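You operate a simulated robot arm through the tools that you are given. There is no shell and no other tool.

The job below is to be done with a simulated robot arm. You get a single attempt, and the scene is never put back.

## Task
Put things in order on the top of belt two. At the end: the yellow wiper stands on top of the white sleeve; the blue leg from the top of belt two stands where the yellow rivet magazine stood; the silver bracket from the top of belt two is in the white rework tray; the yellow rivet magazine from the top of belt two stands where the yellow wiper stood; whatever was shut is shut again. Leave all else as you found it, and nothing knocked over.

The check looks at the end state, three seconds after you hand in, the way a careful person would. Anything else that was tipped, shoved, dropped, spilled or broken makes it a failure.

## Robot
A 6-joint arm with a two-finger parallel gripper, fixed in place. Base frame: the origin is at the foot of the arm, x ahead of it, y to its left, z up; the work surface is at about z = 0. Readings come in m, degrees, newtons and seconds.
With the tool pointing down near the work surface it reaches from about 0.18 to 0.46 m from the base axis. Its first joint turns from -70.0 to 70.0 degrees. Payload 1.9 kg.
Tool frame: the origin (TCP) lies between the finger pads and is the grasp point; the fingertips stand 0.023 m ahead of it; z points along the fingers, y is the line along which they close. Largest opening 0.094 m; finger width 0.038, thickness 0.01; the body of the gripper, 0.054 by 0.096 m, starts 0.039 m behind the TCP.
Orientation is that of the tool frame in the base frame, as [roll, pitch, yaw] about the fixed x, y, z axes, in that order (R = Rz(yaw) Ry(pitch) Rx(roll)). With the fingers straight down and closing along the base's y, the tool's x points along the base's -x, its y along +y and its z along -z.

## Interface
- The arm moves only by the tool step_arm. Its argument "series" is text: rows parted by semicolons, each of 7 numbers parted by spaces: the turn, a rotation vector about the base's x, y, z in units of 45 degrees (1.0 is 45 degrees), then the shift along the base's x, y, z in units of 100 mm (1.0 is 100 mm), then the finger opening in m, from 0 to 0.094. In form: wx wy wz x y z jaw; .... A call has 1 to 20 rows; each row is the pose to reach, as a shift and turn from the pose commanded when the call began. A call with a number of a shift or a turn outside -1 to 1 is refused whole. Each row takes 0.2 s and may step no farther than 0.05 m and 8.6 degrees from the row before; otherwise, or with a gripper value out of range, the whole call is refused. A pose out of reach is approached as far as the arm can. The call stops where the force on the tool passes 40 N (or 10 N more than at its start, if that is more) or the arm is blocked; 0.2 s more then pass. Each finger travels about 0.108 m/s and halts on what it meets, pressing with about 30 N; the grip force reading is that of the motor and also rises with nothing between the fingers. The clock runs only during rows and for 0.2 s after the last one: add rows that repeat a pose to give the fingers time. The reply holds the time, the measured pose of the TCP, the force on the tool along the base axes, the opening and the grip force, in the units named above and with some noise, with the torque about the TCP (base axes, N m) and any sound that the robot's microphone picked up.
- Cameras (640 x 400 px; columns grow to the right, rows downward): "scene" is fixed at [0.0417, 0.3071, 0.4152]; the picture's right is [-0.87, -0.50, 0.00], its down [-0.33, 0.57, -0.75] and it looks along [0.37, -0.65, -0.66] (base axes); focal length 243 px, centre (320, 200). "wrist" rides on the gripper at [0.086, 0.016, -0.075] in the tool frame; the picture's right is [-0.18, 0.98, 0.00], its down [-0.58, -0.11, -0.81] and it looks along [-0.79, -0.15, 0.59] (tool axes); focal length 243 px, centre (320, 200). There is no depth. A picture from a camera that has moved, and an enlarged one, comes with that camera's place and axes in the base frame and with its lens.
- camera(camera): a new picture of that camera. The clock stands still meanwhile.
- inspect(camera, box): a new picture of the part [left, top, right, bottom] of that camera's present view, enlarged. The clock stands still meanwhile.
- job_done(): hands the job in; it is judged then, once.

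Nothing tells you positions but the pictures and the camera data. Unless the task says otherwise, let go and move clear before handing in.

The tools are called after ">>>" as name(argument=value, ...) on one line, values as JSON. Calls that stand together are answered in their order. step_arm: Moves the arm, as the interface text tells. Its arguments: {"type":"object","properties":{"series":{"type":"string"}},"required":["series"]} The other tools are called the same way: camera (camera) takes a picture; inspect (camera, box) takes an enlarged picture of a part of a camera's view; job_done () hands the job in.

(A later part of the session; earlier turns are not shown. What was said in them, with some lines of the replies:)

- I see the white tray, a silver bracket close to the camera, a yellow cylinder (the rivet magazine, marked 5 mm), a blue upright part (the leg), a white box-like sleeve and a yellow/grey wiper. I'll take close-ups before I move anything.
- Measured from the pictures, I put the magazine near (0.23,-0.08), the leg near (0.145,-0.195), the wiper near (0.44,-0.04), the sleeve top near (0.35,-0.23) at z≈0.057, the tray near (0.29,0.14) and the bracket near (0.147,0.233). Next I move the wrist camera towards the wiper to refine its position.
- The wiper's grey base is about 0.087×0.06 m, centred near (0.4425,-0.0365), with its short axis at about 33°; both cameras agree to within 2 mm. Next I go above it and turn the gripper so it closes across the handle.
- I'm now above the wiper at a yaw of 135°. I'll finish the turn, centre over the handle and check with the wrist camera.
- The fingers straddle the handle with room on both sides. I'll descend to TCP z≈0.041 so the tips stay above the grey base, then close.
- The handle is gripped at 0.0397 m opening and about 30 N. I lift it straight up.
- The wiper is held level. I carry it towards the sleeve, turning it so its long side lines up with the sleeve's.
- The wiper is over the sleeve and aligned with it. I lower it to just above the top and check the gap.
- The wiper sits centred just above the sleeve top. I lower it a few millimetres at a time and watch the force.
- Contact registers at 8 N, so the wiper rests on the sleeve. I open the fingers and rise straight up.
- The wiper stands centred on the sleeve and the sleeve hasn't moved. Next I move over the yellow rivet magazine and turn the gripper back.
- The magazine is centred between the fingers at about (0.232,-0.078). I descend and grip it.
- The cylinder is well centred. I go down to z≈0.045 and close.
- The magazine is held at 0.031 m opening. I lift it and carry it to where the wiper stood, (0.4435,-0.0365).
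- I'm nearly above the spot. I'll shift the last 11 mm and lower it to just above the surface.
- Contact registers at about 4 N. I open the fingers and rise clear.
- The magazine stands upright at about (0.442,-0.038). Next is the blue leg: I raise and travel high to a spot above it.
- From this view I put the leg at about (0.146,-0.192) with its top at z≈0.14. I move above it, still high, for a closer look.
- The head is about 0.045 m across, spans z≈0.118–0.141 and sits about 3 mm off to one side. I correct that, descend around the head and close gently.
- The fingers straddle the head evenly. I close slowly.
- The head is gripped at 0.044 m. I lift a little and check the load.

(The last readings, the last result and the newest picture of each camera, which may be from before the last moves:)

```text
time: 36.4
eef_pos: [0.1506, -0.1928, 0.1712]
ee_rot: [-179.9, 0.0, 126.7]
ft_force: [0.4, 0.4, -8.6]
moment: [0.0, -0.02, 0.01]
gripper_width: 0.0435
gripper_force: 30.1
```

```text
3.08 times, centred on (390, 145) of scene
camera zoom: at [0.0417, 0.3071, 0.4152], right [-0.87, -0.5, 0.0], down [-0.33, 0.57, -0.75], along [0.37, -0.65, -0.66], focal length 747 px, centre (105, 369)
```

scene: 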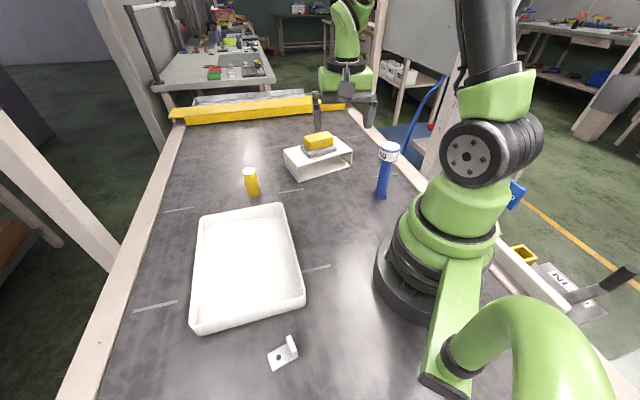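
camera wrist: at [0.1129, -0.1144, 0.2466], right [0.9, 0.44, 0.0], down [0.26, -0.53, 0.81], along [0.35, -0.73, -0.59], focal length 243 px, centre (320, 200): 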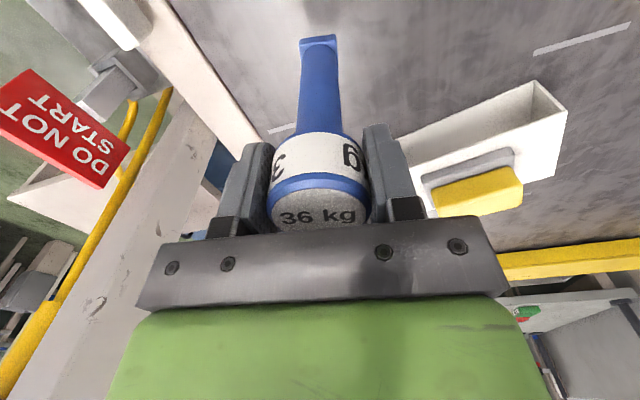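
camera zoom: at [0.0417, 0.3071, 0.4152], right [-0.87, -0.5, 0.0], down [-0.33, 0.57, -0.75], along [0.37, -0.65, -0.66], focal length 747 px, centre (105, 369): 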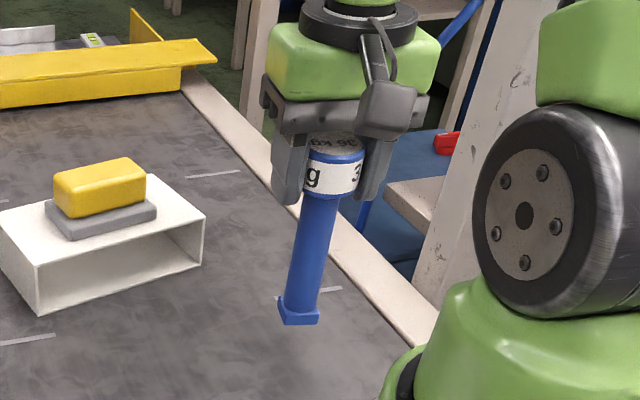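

The load reads about 0.9 kg, well within payload, and the leg hangs straight. I carry it slowly to the magazine's old spot at (0.232,-0.078).

>>> step_arm(series="0 0 0 0.03 0.04 0 0.034; 0 0 0 0.1 0.14 0 0.034; 0 0 0 0.2 0.28 0 0.034; 0 0 0 0.32 0.44 0 0.034; 0 0 0 0.44 0.6 0 0.034; 0 0 0 0.55 0.75 0 0.034; 0 0 0 0.64 0.87 0 0.034; 0 0 0 0.7 0.95 0 0.034; 0 0 0 0.72 0.98 0 0.034")

>>> step_arm(series="0 0 0 0.05 0.06 0 0.034; 0 0 0 0.1 0.14 0 0.034; 0 0 0 0.11 0.16 -0.1 0.034; 0 0 0 0.11 0.16 -0.25 0.034; 0 0 0 0.11 0.16 -0.35 0.034; 0 0 0 0.11 0.16 -0.41 0.034; 0 0 0 0.11 0.16 -0.41 0.034")

>>> camera(camera="scene")

>>> inspect(camera="scene", box=[280, 100, 390, 230])

>>> camera(camera="wrist")

```text
time: 38.4
eef_pos: [0.2225, -0.0939, 0.1735]
ee_rot: [-179.9, 0.0, 126.6]
ft_force: [0.5, -0.2, -8.1]
moment: [0.0, -0.01, 0.01]
gripper_width: 0.0438
gripper_force: 30.6
```

```text
time: 40.0
eef_pos: [0.2325, -0.0795, 0.1304]
ee_rot: [-180.0, -0.1, 126.6]
ft_force: [0.7, -1.2, -8.7]
moment: [0.0, 0.0, 0.01]
gripper_width: 0.044
gripper_force: 30.0
```

```text
taken
```

scene: 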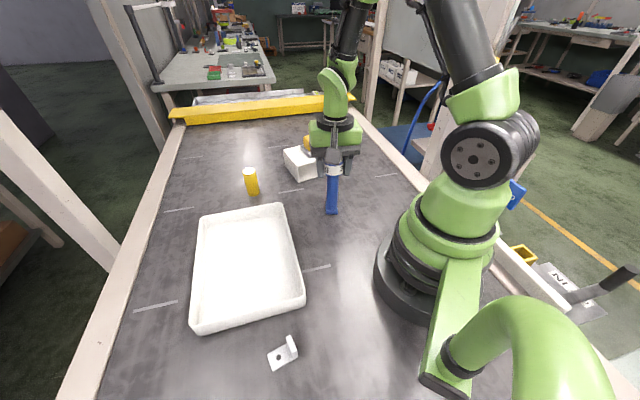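

```text
3.08 times, centred on (335, 165) of scene
camera zoom: at [0.0417, 0.3071, 0.4152], right [-0.87, -0.5, 0.0], down [-0.33, 0.57, -0.75], along [0.37, -0.65, -0.66], focal length 747 px, centre (274, 308)
```

zoom: 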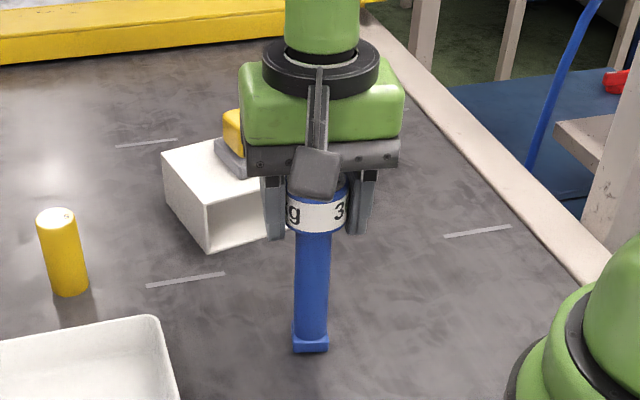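

```text
taken
camera wrist: at [0.1946, 0.0005, 0.2054], right [0.9, 0.44, 0.0], down [0.26, -0.53, 0.81], along [0.35, -0.73, -0.59], focal length 243 px, centre (320, 200)
```

wrist: 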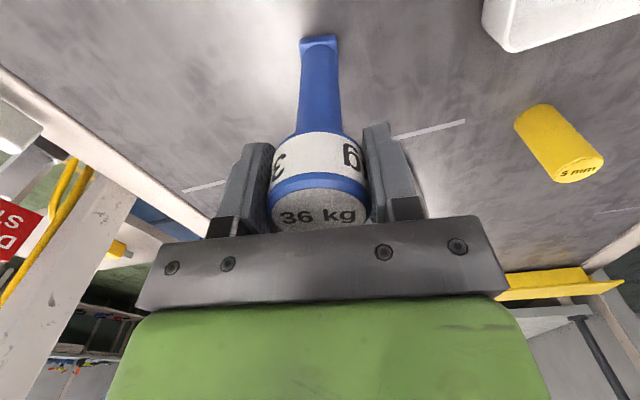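

The leg's foot is a few mm above the target spot. I lower it millimetre by millimetre until contact.

>>> step_arm(series="0 0 0 0 0 -0.01 0.034; 0 0 0 0 0 -0.02 0.034; 0 0 0 0 0 -0.03 0.034; 0 0 0 0 0 -0.03 0.034")

```text
time: 41.0
eef_pos: [0.2322, -0.0794, 0.1275]
ee_rot: [-180.0, 0.0, 126.6]
ft_force: [-0.1, -0.2, -8.0]
moment: [-0.02, -0.05, 0.0]
gripper_width: 0.0437
gripper_force: 29.4
```

>>> step_arm(series="0 0 0 0 0 -0.005 0.034; 0 0 0 0 0 -0.01 0.034; 0 0 0 0 0 -0.01 0.034")

```text
time: 41.8
eef_pos: [0.2321, -0.0792, 0.1273]
ee_rot: [-180.0, 0.0, 126.6]
ft_force: [-6.4, 0.5, 17.1]
moment: [0.09, 0.58, 0.13]
gripper_width: 0.0436
gripper_force: 30.1
```

It has made firm contact. I relax the press slightly before letting go.

>>> step_arm(series="0 0 0 0 0 0.004 0.034; 0 0 0 0 0 0.007 0.034; 0 0 0 0 0 0.007 0.034")

```text
time: 42.6
eef_pos: [0.2327, -0.0782, 0.128]
ee_rot: [-179.9, 0.1, 126.6]
ft_force: [0.7, -0.3, -7.1]
moment: [0.01, 0.01, 0.02]
gripper_width: 0.0435
gripper_force: 30.4
```

>>> step_arm(series="0 0 0 0 0 -0.003 0.034; 0 0 0 0 0 -0.003 0.034")

```text
time: 43.2
eef_pos: [0.2312, -0.0787, 0.1271]
ee_rot: [-179.9, 0.0, 126.5]
ft_force: [-0.2, -0.2, -8.3]
moment: [0.0, 0.01, -0.01]
gripper_width: 0.0436
gripper_force: 30.2
```

>>> step_arm(series="0 0 0 0 0 -0.002 0.034; 0 0 0 0 0 -0.002 0.034")

```text
time: 43.8
eef_pos: [0.2315, -0.0768, 0.1283]
ee_rot: [-179.9, 0.0, 126.5]
ft_force: [-6.0, 3.7, 11.0]
moment: [0.39, 0.32, 0.05]
gripper_width: 0.0435
gripper_force: 30.2
```

It is resting on the belt now. I open slowly and check that it stays upright before I rise.

>>> step_arm(series="0 0 0 0 0 0.001 0.044; 0 0 0 0 0 0.001 0.048; 0 0 0 0 0 0.001 0.055; 0 0 0 0 0 0.001 0.07; 0 0 0 0 0 0.001 0.09; 0 0 0 0 0 0.001 0.094")

>>> inspect(camera="scene", box=[280, 100, 390, 230])

>>> camera(camera="wrist")

```text
time: 45.2
eef_pos: [0.232, -0.0791, 0.1264]
ee_rot: [-179.8, 0.1, 126.6]
ft_force: [0.5, -0.7, -0.4]
moment: [-0.01, -0.01, -0.01]
gripper_width: 0.0939
gripper_force: 0.0
```

```text
3.08 times, centred on (335, 165) of scene
camera zoom: at [0.0417, 0.3071, 0.4152], right [-0.87, -0.5, 0.0], down [-0.33, 0.57, -0.75], along [0.37, -0.65, -0.66], focal length 747 px, centre (274, 308)
```

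zoom: 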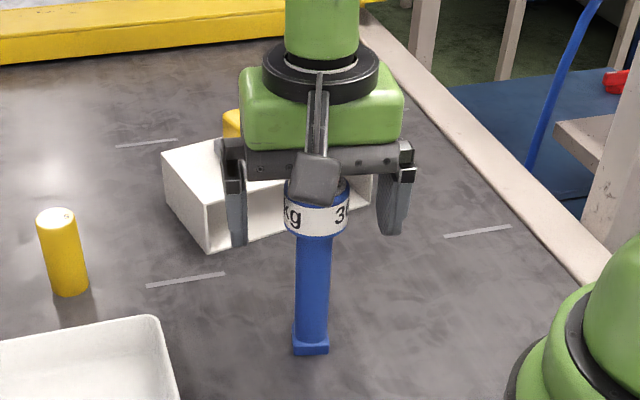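

```text
taken
camera wrist: at [0.1947, 0.0001, 0.202], right [0.9, 0.44, 0.0], down [0.26, -0.53, 0.81], along [0.35, -0.73, -0.59], focal length 243 px, centre (320, 200)
```

wrist: 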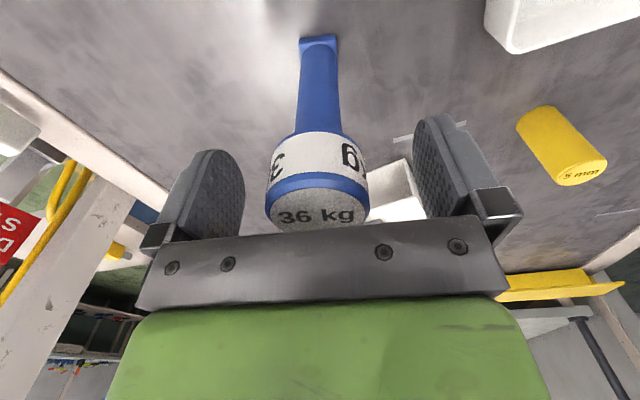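

The leg stands upright on its own. I rise straight up until clear of it.

>>> step_arm(series="0 0 0 0 0 0.1 0.094; 0 0 0 0 0 0.25 0.094; 0 0 0 0 0 0.45 0.094; 0 0 0 0 0 0.7 0.094; 0 0 0 0 0 0.95 0.094")

>>> camera(camera="scene")

>>> inspect(camera="scene", box=[240, 310, 340, 390])

```text
time: 46.4
eef_pos: [0.2319, -0.0789, 0.2227]
ee_rot: [-179.9, 0.0, 126.6]
ft_force: [0.2, -0.1, -0.9]
moment: [0.03, 0.0, 0.03]
gripper_width: 0.0942
gripper_force: 0.0
```

```text
taken
```

scene: 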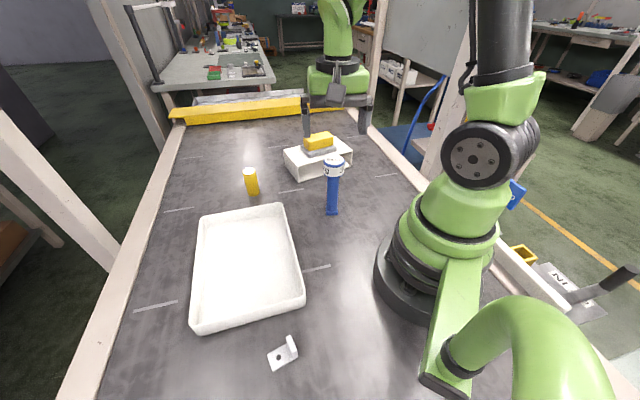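

```text
5.00 times, centred on (290, 350) of scene
camera zoom: at [0.0417, 0.3071, 0.4152], right [-0.87, -0.5, 0.0], down [-0.33, 0.57, -0.75], along [0.37, -0.65, -0.66], focal length 1214 px, centre (470, -550)
```

zoom: 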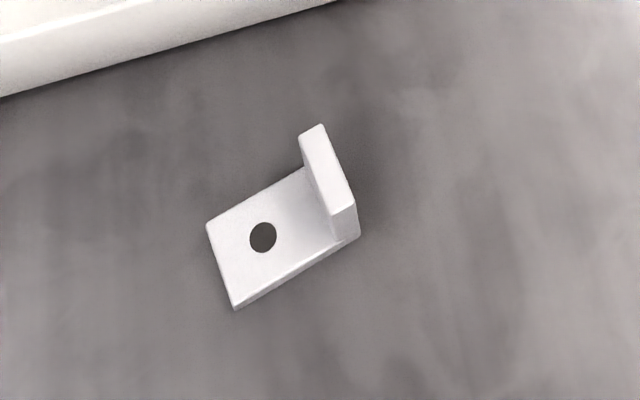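

The leg stands where the magazine was. Next is the bracket, an L shape with an upright flange centred near (0.139,0.218) and its face normal at about 58°. I arc round over the tray side to look at it.

>>> step_arm(series="0 0 0.05 0.05 0.2 0 0.094; 0 0 0.1 0.1 0.45 0 0.094; 0 0 0.15 0.15 0.7 0 0.094; 0 0 0.2 0.18 1.0 0 0.094")

>>> step_arm(series="0 0 0.05 -0.05 0.25 0 0.094; 0 0 0.1 -0.15 0.5 0 0.094; 0 0 0.15 -0.27 0.75 0 0.094; 0 0 0.2 -0.4 1.0 0 0.094")

>>> step_arm(series="0 0 0.03 -0.15 0.2 -0.15 0.094; 0 0 0.06 -0.3 0.42 -0.3 0.094; 0 0 0.076 -0.45 0.63 -0.45 0.094; 0 0 0.076 -0.6 0.83 -0.6 0.094; 0 0 0.076 -0.6 0.83 -0.6 0.094")

>>> camera(camera="wrist")

>>> camera(camera="scene")

```text
time: 47.4
eef_pos: [0.251, 0.0205, 0.2239]
ee_rot: [-179.9, 0.1, 135.6]
ft_force: [0.0, -0.2, -1.0]
moment: [0.01, -0.04, 0.02]
gripper_width: 0.0941
gripper_force: 0.1
```

```text
time: 48.4
eef_pos: [0.2103, 0.1213, 0.2232]
ee_rot: [179.9, 0.0, 144.6]
ft_force: [-0.1, -0.2, 0.2]
moment: [0.02, -0.01, -0.01]
gripper_width: 0.0941
gripper_force: 0.2
```

```text
time: 49.6
eef_pos: [0.1504, 0.2056, 0.1623]
ee_rot: [-179.9, 0.0, 148.0]
ft_force: [0.2, -0.2, 0.3]
moment: [0.01, 0.01, 0.02]
gripper_width: 0.0938
gripper_force: 0.1
```

```text
taken
camera wrist: at [0.0873, 0.2648, 0.2371], right [0.68, 0.74, 0.0], down [0.44, -0.4, 0.81], along [0.59, -0.55, -0.59], focal length 243 px, centre (320, 200)
```

wrist: 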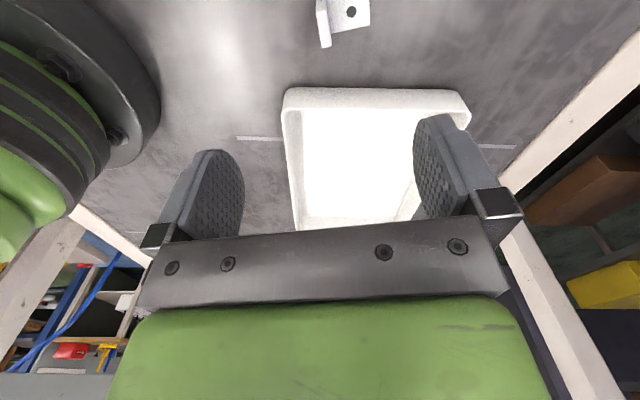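

```text
taken
```

scene: 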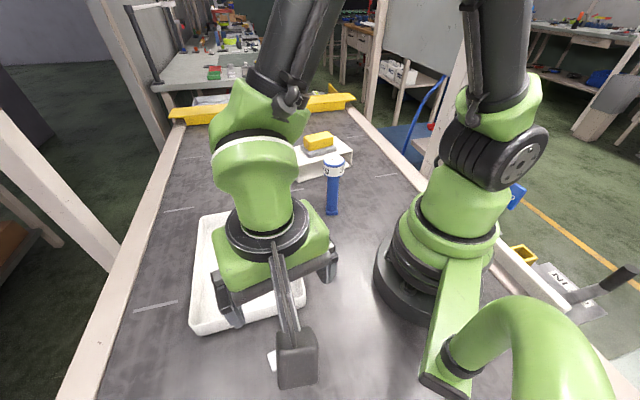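

>>> step_arm(series="0 0 0 -0.1 0.1 0 0.094; 0 0 0 -0.2 0.2 0 0.094; 0 0 0 -0.25 0.28 0 0.094; 0 0 0 -0.25 0.28 0 0.094")

>>> camera(camera="wrist")

>>> inspect(camera="wrist", box=[280, 0, 400, 90])

```text
time: 50.6
eef_pos: [0.1286, 0.232, 0.1621]
ee_rot: [-179.9, -0.1, 147.9]
ft_force: [0.1, -0.2, -0.8]
moment: [-0.05, 0.03, 0.02]
gripper_width: 0.0941
gripper_force: 0.0
```

```text
taken
camera wrist: at [0.0637, 0.2907, 0.237], right [0.68, 0.74, 0.0], down [0.44, -0.4, 0.81], along [0.59, -0.55, -0.59], focal length 243 px, centre (320, 200)
```

wrist: 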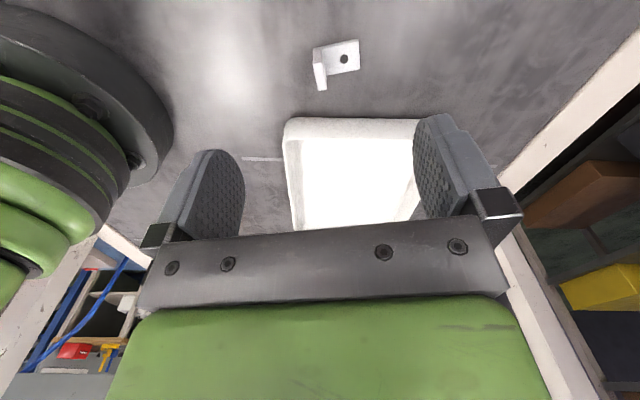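

```text
4.44 times, centred on (340, 45) of wrist
camera zoom: at [0.0637, 0.2907, 0.237], right [0.68, 0.74, 0.0], down [0.44, -0.4, 0.81], along [0.59, -0.55, -0.59], focal length 1078 px, centre (231, 889)
```

zoom: 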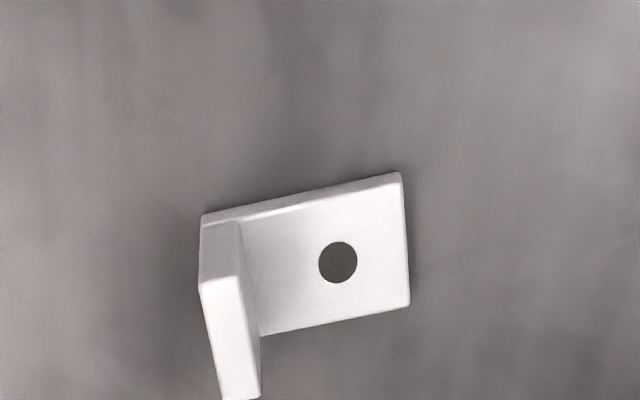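

The bracket's flange is centred near (0.1405,0.218) and is about 0.028 m tall and 7 mm thick. I centre over the flange and descend partway.

>>> step_arm(series="0 0 0 0.08 -0.08 -0.1 0.094; 0 0 0 0.155 -0.147 -0.2 0.094; 0 0 0 0.155 -0.147 -0.4 0.094; 0 0 0 0.155 -0.147 -0.6 0.094; 0 0 0 0.155 -0.147 -0.6 0.094")

>>> camera(camera="wrist")

>>> inspect(camera="wrist", box=[240, 0, 420, 140])

```text
time: 51.8
eef_pos: [0.1437, 0.2165, 0.1036]
ee_rot: [-179.8, 0.0, 148.0]
ft_force: [0.7, -0.1, -0.6]
moment: [-0.01, -0.03, -0.02]
gripper_width: 0.0941
gripper_force: 0.0
```

```text
taken
camera wrist: at [0.0788, 0.2758, 0.1778], right [0.68, 0.74, 0.0], down [0.44, -0.4, 0.81], along [0.59, -0.55, -0.59], focal length 243 px, centre (320, 200)
```

wrist: 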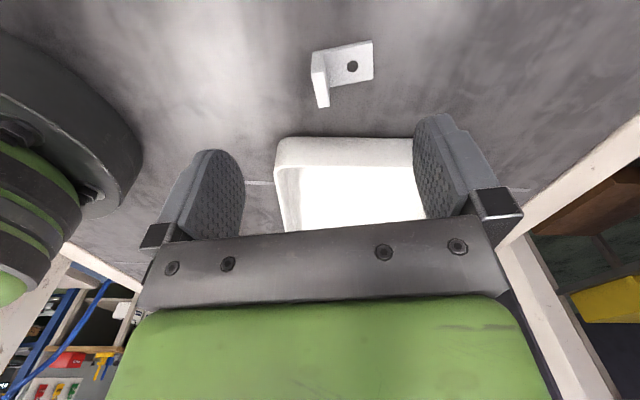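

```text
2.86 times, centred on (330, 70) of wrist
camera zoom: at [0.0788, 0.2758, 0.1778], right [0.68, 0.74, 0.0], down [0.44, -0.4, 0.81], along [0.59, -0.55, -0.59], focal length 693 px, centre (291, 571)
```

zoom: 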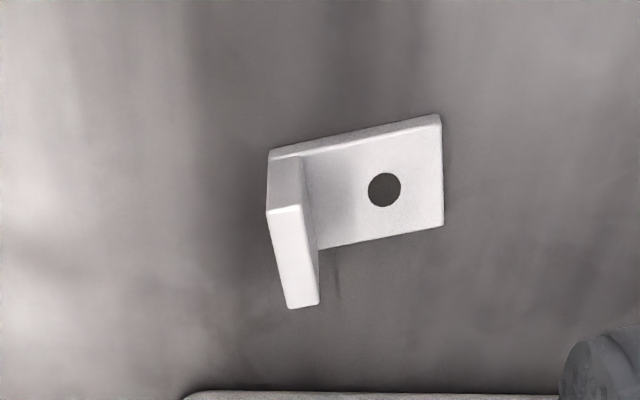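

The flange is centred within about 1–2 mm. I descend so the tips stay just above the plate, then close on the flange.

>>> step_arm(series="0 0 0 -0.01 0.02 -0.2 0.094; 0 0 0 -0.01 0.02 -0.4 0.094; 0 0 0 -0.01 0.02 -0.55 0.094; 0 0 0 -0.01 0.02 -0.66 0.094; 0 0 0 -0.01 0.02 -0.71 0.094; 0 0 0 -0.01 0.02 -0.71 0.094")

>>> camera(camera="wrist")

>>> camera(camera="scene")

```text
time: 53.2
eef_pos: [0.1392, 0.2199, 0.033]
ee_rot: [-180.0, 0.0, 148.0]
ft_force: [0.9, -0.8, -0.2]
moment: [0.01, 0.0, -0.01]
gripper_width: 0.094
gripper_force: 0.1
```

```text
taken
camera wrist: at [0.0762, 0.2786, 0.1063], right [0.68, 0.74, 0.0], down [0.44, -0.4, 0.81], along [0.59, -0.55, -0.59], focal length 243 px, centre (320, 200)
```

wrist: 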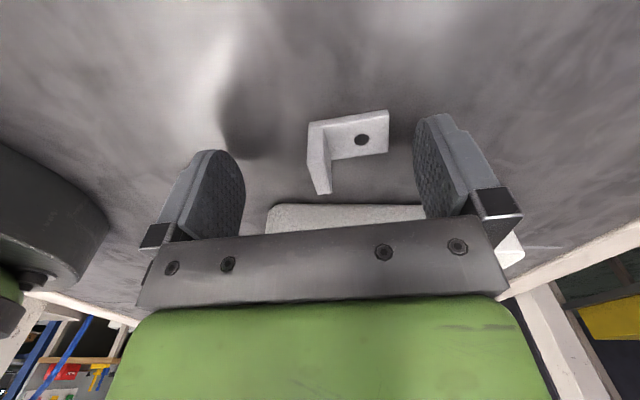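

```text
taken
```

scene: 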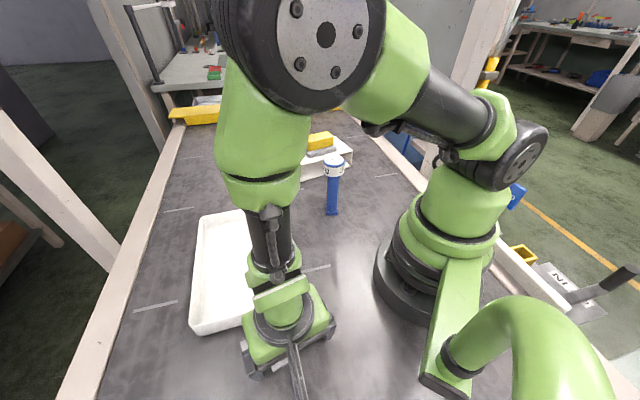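

The flange stands between the fingers and nothing is touching. I close.

>>> step_arm(series="0 0 0 0 0 0 0.07; 0 0 0 0 0 0 0.05; 0 0 0 0 0 0 0.03; 0 0 0 0 0 0 0.018; 0 0 0 0 0 0 0.01; 0 0 0 0 0 0 0.003; 0 0 0 0 0 0 0.0; 0 0 0 0 0 0 0.0")

>>> camera(camera="wrist")

```text
time: 55.0
eef_pos: [0.1397, 0.2187, 0.03]
ee_rot: [-179.9, 0.1, 148.0]
ft_force: [-0.1, -0.1, -0.4]
moment: [0.0, 0.01, 0.02]
gripper_width: 0.0071
gripper_force: 29.6
```

```text
taken
camera wrist: at [0.0762, 0.2786, 0.1064], right [0.68, 0.74, 0.0], down [0.44, -0.4, 0.81], along [0.59, -0.55, -0.59], focal length 243 px, centre (320, 200)
```

wrist: 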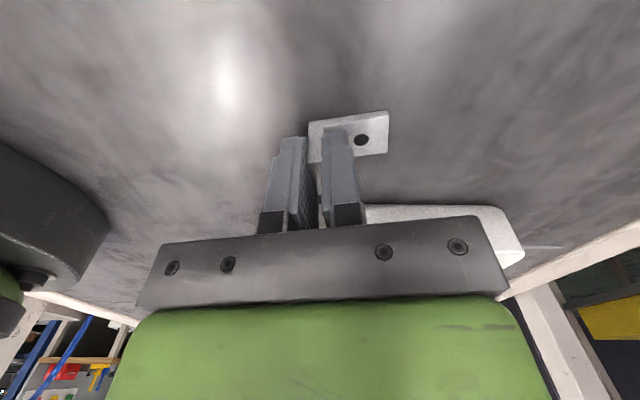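

The flange is gripped at 7 mm. I lift and check.

>>> step_arm(series="0 0 0 0 0 0.1 0; 0 0 0 0 0 0.3 0; 0 0 0 0 0 0.55 0; 0 0 0 0 0 0.8 0; 0 0 0 0 0 1.0 0; 0 0 0 0 0 1.0 0")

>>> camera(camera="wrist")

>>> camera(camera="scene")

```text
time: 56.4
eef_pos: [0.1407, 0.2214, 0.1318]
ee_rot: [-179.9, 0.0, 148.0]
ft_force: [-0.8, 0.8, -0.9]
moment: [0.0, 0.01, 0.01]
gripper_width: 0.0068
gripper_force: 30.2
```

```text
taken
camera wrist: at [0.0771, 0.2792, 0.2062], right [0.68, 0.74, 0.0], down [0.44, -0.4, 0.81], along [0.59, -0.55, -0.59], focal length 243 px, centre (320, 200)
```

wrist: 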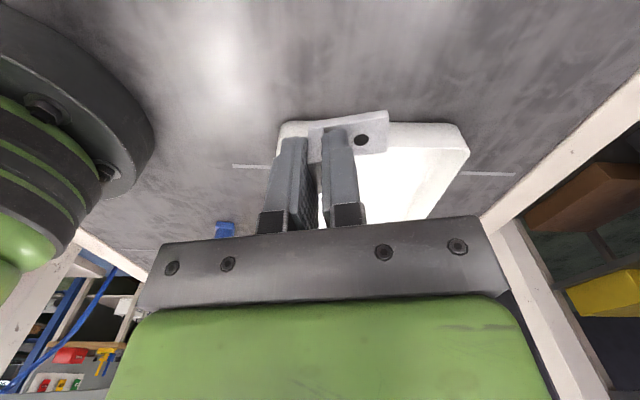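

```text
taken
```

scene: 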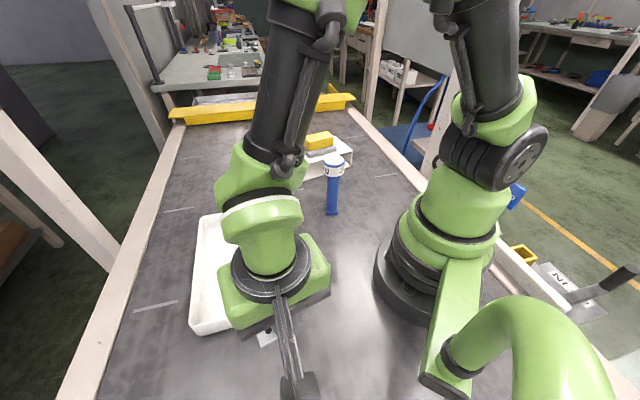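

The bracket is held level. I carry it to the middle of the tray, around (0.285,0.14).

>>> step_arm(series="0 0 0 0.15 -0.08 0 0; 0 0 0 0.35 -0.19 0 0; 0 0 0 0.55 -0.3 0 0; 0 0 0 0.75 -0.41 0 0; 0 0 0 0.92 -0.5 0 0; 0 0 0 1.0 -0.55 0 0")

>>> step_arm(series="0 0 0 0.15 -0.08 0 0; 0 0 0 0.3 -0.16 0 0; 0 0 0 0.42 -0.23 0 0; 0 0 0 0.455 -0.25 0 0; 0 0 0 0.455 -0.25 -0.2 0; 0 0 0 0.455 -0.25 -0.4 0; 0 0 0 0.455 -0.25 -0.4 0")

>>> camera(camera="wrist")

>>> camera(camera="scene")

```text
time: 57.8
eef_pos: [0.2409, 0.1648, 0.1307]
ee_rot: [-179.9, 0.0, 148.0]
ft_force: [-1.1, 0.3, 0.8]
moment: [0.0, -0.04, -0.02]
gripper_width: 0.0072
gripper_force: 30.2
```

```text
time: 59.4
eef_pos: [0.2864, 0.1407, 0.091]
ee_rot: [-179.9, 0.0, 148.1]
ft_force: [-0.3, 0.3, -0.4]
moment: [0.01, 0.02, 0.0]
gripper_width: 0.007
gripper_force: 29.6
```

```text
taken
camera wrist: at [0.2219, 0.1989, 0.1663], right [0.68, 0.74, 0.0], down [0.44, -0.4, 0.81], along [0.59, -0.55, -0.59], focal length 243 px, centre (320, 200)
```

wrist: 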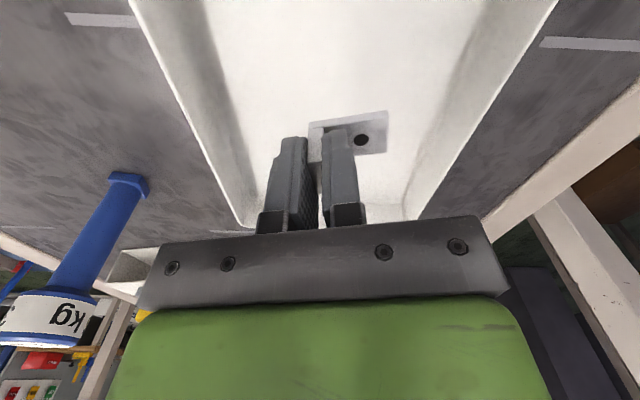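

```text
taken
```

scene: 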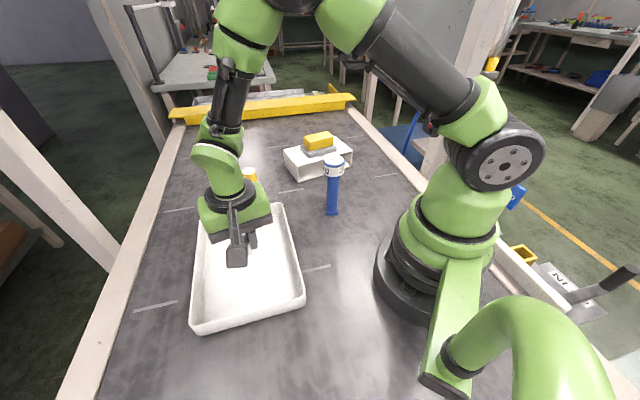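

The bracket hangs over the middle of the tray. I lower it towards the tray floor.

>>> step_arm(series="0 0 0 0 0 -0.15 0; 0 0 0 0 0 -0.3 0; 0 0 0 0 0 -0.42 0; 0 0 0 0 0 -0.5 0; 0 0 0 0 0 -0.5 0")

>>> step_arm(series="0 0 0 0 0 -0.01 0; 0 0 0 0 0 -0.02 0; 0 0 0 0 0 -0.03 0; 0 0 0 0 0 -0.03 0")

```text
time: 60.6
eef_pos: [0.285, 0.1394, 0.0419]
ee_rot: [180.0, 0.0, 148.1]
ft_force: [1.0, -0.3, 0.0]
moment: [0.02, 0.0, -0.02]
gripper_width: 0.0071
gripper_force: 30.0
```

```text
time: 61.6
eef_pos: [0.2863, 0.1394, 0.0378]
ee_rot: [-179.8, 0.0, 148.0]
ft_force: [-0.2, -0.1, -1.1]
moment: [0.0, -0.01, 0.0]
gripper_width: 0.0069
gripper_force: 29.8
```

>>> step_arm(series="0 0 0 0 0 -0.01 0; 0 0 0 0 0 -0.02 0; 0 0 0 0 0 -0.02 0")

>>> inspect(camera="wrist", box=[240, 60, 420, 220])

```text
time: 62.4
eef_pos: [0.2862, 0.1404, 0.0362]
ee_rot: [-179.9, 0.0, 148.0]
ft_force: [-0.5, -0.2, -0.7]
moment: [0.0, 0.03, -0.05]
gripper_width: 0.0069
gripper_force: 30.4
```

```text
2.50 times, centred on (330, 140) of wrist
camera zoom: at [0.2226, 0.1986, 0.1111], right [0.68, 0.74, 0.0], down [0.44, -0.4, 0.81], along [0.59, -0.55, -0.59], focal length 606 px, centre (295, 350)
```

zoom: 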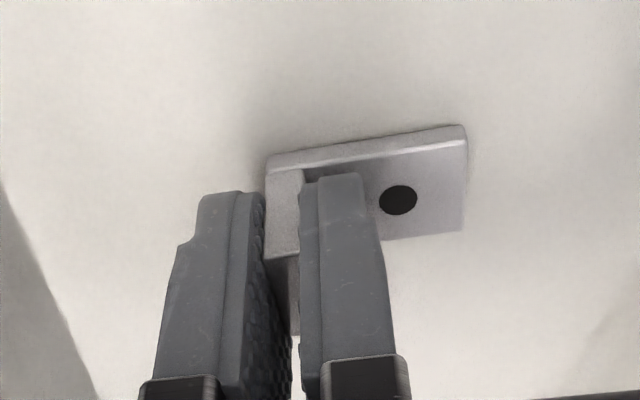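

It's very close to the tray floor. I continue in 1 mm steps.

>>> step_arm(series="0 0 0 0 0 -0.01 0; 0 0 0 0 0 -0.01 0")

```text
time: 63.0
eef_pos: [0.2866, 0.1398, 0.0359]
ee_rot: [-179.9, -0.1, 147.9]
ft_force: [-1.3, -1.3, 4.1]
moment: [0.02, -0.02, -0.01]
gripper_width: 0.007
gripper_force: 30.5
```

Contact is made at about 4–5 N. I open the fingers and rise.

>>> step_arm(series="0 0 0 0 0 0.005 0.01; 0 0 0 0 0 0.005 0.02; 0 0 0 0 0 0.005 0.035; 0 0 0 0 0 0.005 0.05; 0 0 0 0 0 0.005 0.05; 0 0 0 0 0 0.15 0.05; 0 0 0 0 0 0.4 0.05; 0 0 0 0 0 0.7 0.05; 0 0 0 0 0 1.0 0.05")

>>> camera(camera="wrist")

>>> camera(camera="scene")

```text
time: 65.0
eef_pos: [0.2854, 0.1403, 0.1365]
ee_rot: [-179.8, 0.1, 147.9]
ft_force: [0.2, 0.1, 1.1]
moment: [-0.02, -0.02, 0.01]
gripper_width: 0.05
gripper_force: 0.2
```

```text
taken
camera wrist: at [0.2218, 0.1983, 0.2118], right [0.68, 0.74, 0.0], down [0.44, -0.4, 0.81], along [0.59, -0.55, -0.59], focal length 243 px, centre (320, 200)
```

wrist: 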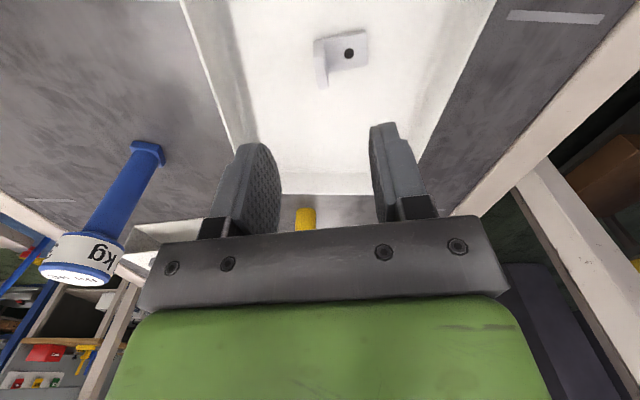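

```text
taken
```

scene: 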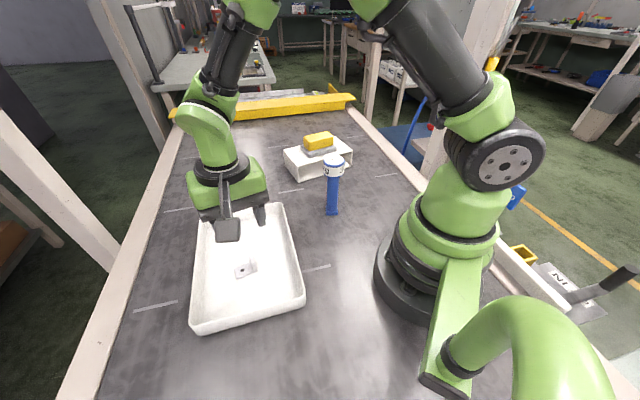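

The bracket is standing in the tray and the tray hasn't shifted. I rise and draw back to check the whole scene.

>>> step_arm(series="0 0 0 0 0 0.3 0.05; 0 0 0 0 0 0.6 0.05; 0 0 0 -0.1 -0.05 0.9 0.05; 0 0 0 -0.3 -0.1 0.9 0.05; 0 0 0 -0.5 -0.2 0.9 0.05; 0 0 0 -0.5 -0.2 0.9 0.05")

>>> camera(camera="scene")

>>> camera(camera="wrist")

>>> inspect(camera="scene", box=[220, 120, 420, 245])

```text
time: 66.4
eef_pos: [0.2353, 0.1209, 0.227]
ee_rot: [-180.0, 0.0, 147.9]
ft_force: [0.1, -0.3, 0.2]
moment: [0.01, -0.01, -0.01]
gripper_width: 0.0502
gripper_force: 0.0
```

```text
taken
```

scene: 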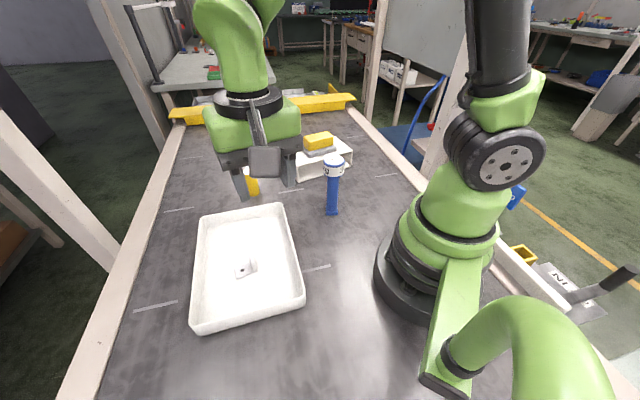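

```text
taken
camera wrist: at [0.1705, 0.1794, 0.3009], right [0.68, 0.74, 0.0], down [0.44, -0.4, 0.81], along [0.59, -0.55, -0.59], focal length 243 px, centre (320, 200)
```

wrist: 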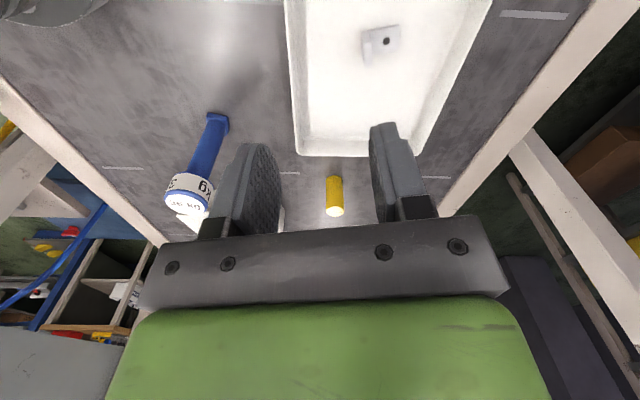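

```text
3.20 times, centred on (320, 182) of scene
camera zoom: at [0.0417, 0.3071, 0.4152], right [-0.87, -0.5, 0.0], down [-0.33, 0.57, -0.75], along [0.37, -0.65, -0.66], focal length 777 px, centre (320, 256)
```

zoom: 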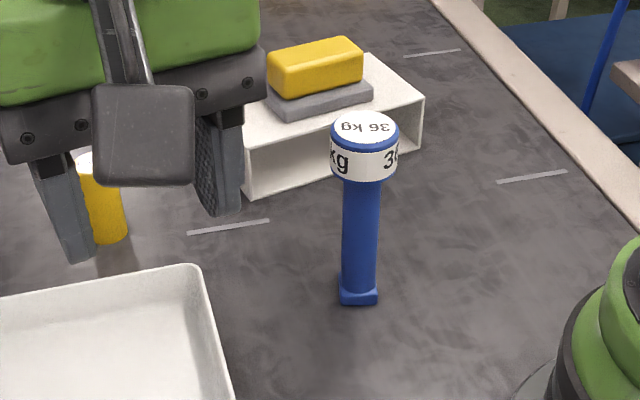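

Everything checks out in the final pictures:
- **Wiper:** it stands on top of the sleeve, and the sleeve hasn't moved.
- **Magazine:** it stands upright where the wiper stood.
- **Leg:** it stands upright where the magazine stood.
- **Bracket:** it is in the tray, standing as it was found, and the tray hasn't moved.

I opened nothing, so there is nothing to shut again. The arm is clear and I'm handing in.

>>> job_done()

```text
The job is handed in.
```

The job is handed in, and every item was where you asked in the last pictures I took. I haven't seen the result of the check.

- **Yellow wiper:** it stands centred on top of the white sleeve, its long side along the sleeve's. The sleeve did not move.
- **Yellow rivet magazine:** it stands upright where the wiper stood, within a few millimetres of that spot.
- **Blue leg:** it stands upright where the magazine stood, also within a few millimetres. Despite the "36 kg" label it weighs about 0.9 kg, so it was well within payload.
- **Silver bracket:** it is in the middle of the white rework tray, standing as it was found. The tray did not move.
- **Shut things:** I opened nothing, so there was nothing to shut again.

Nothing was tipped or dropped along the way. The gripper is empty and clear of everything, above the tray at about z = 0.23 m.
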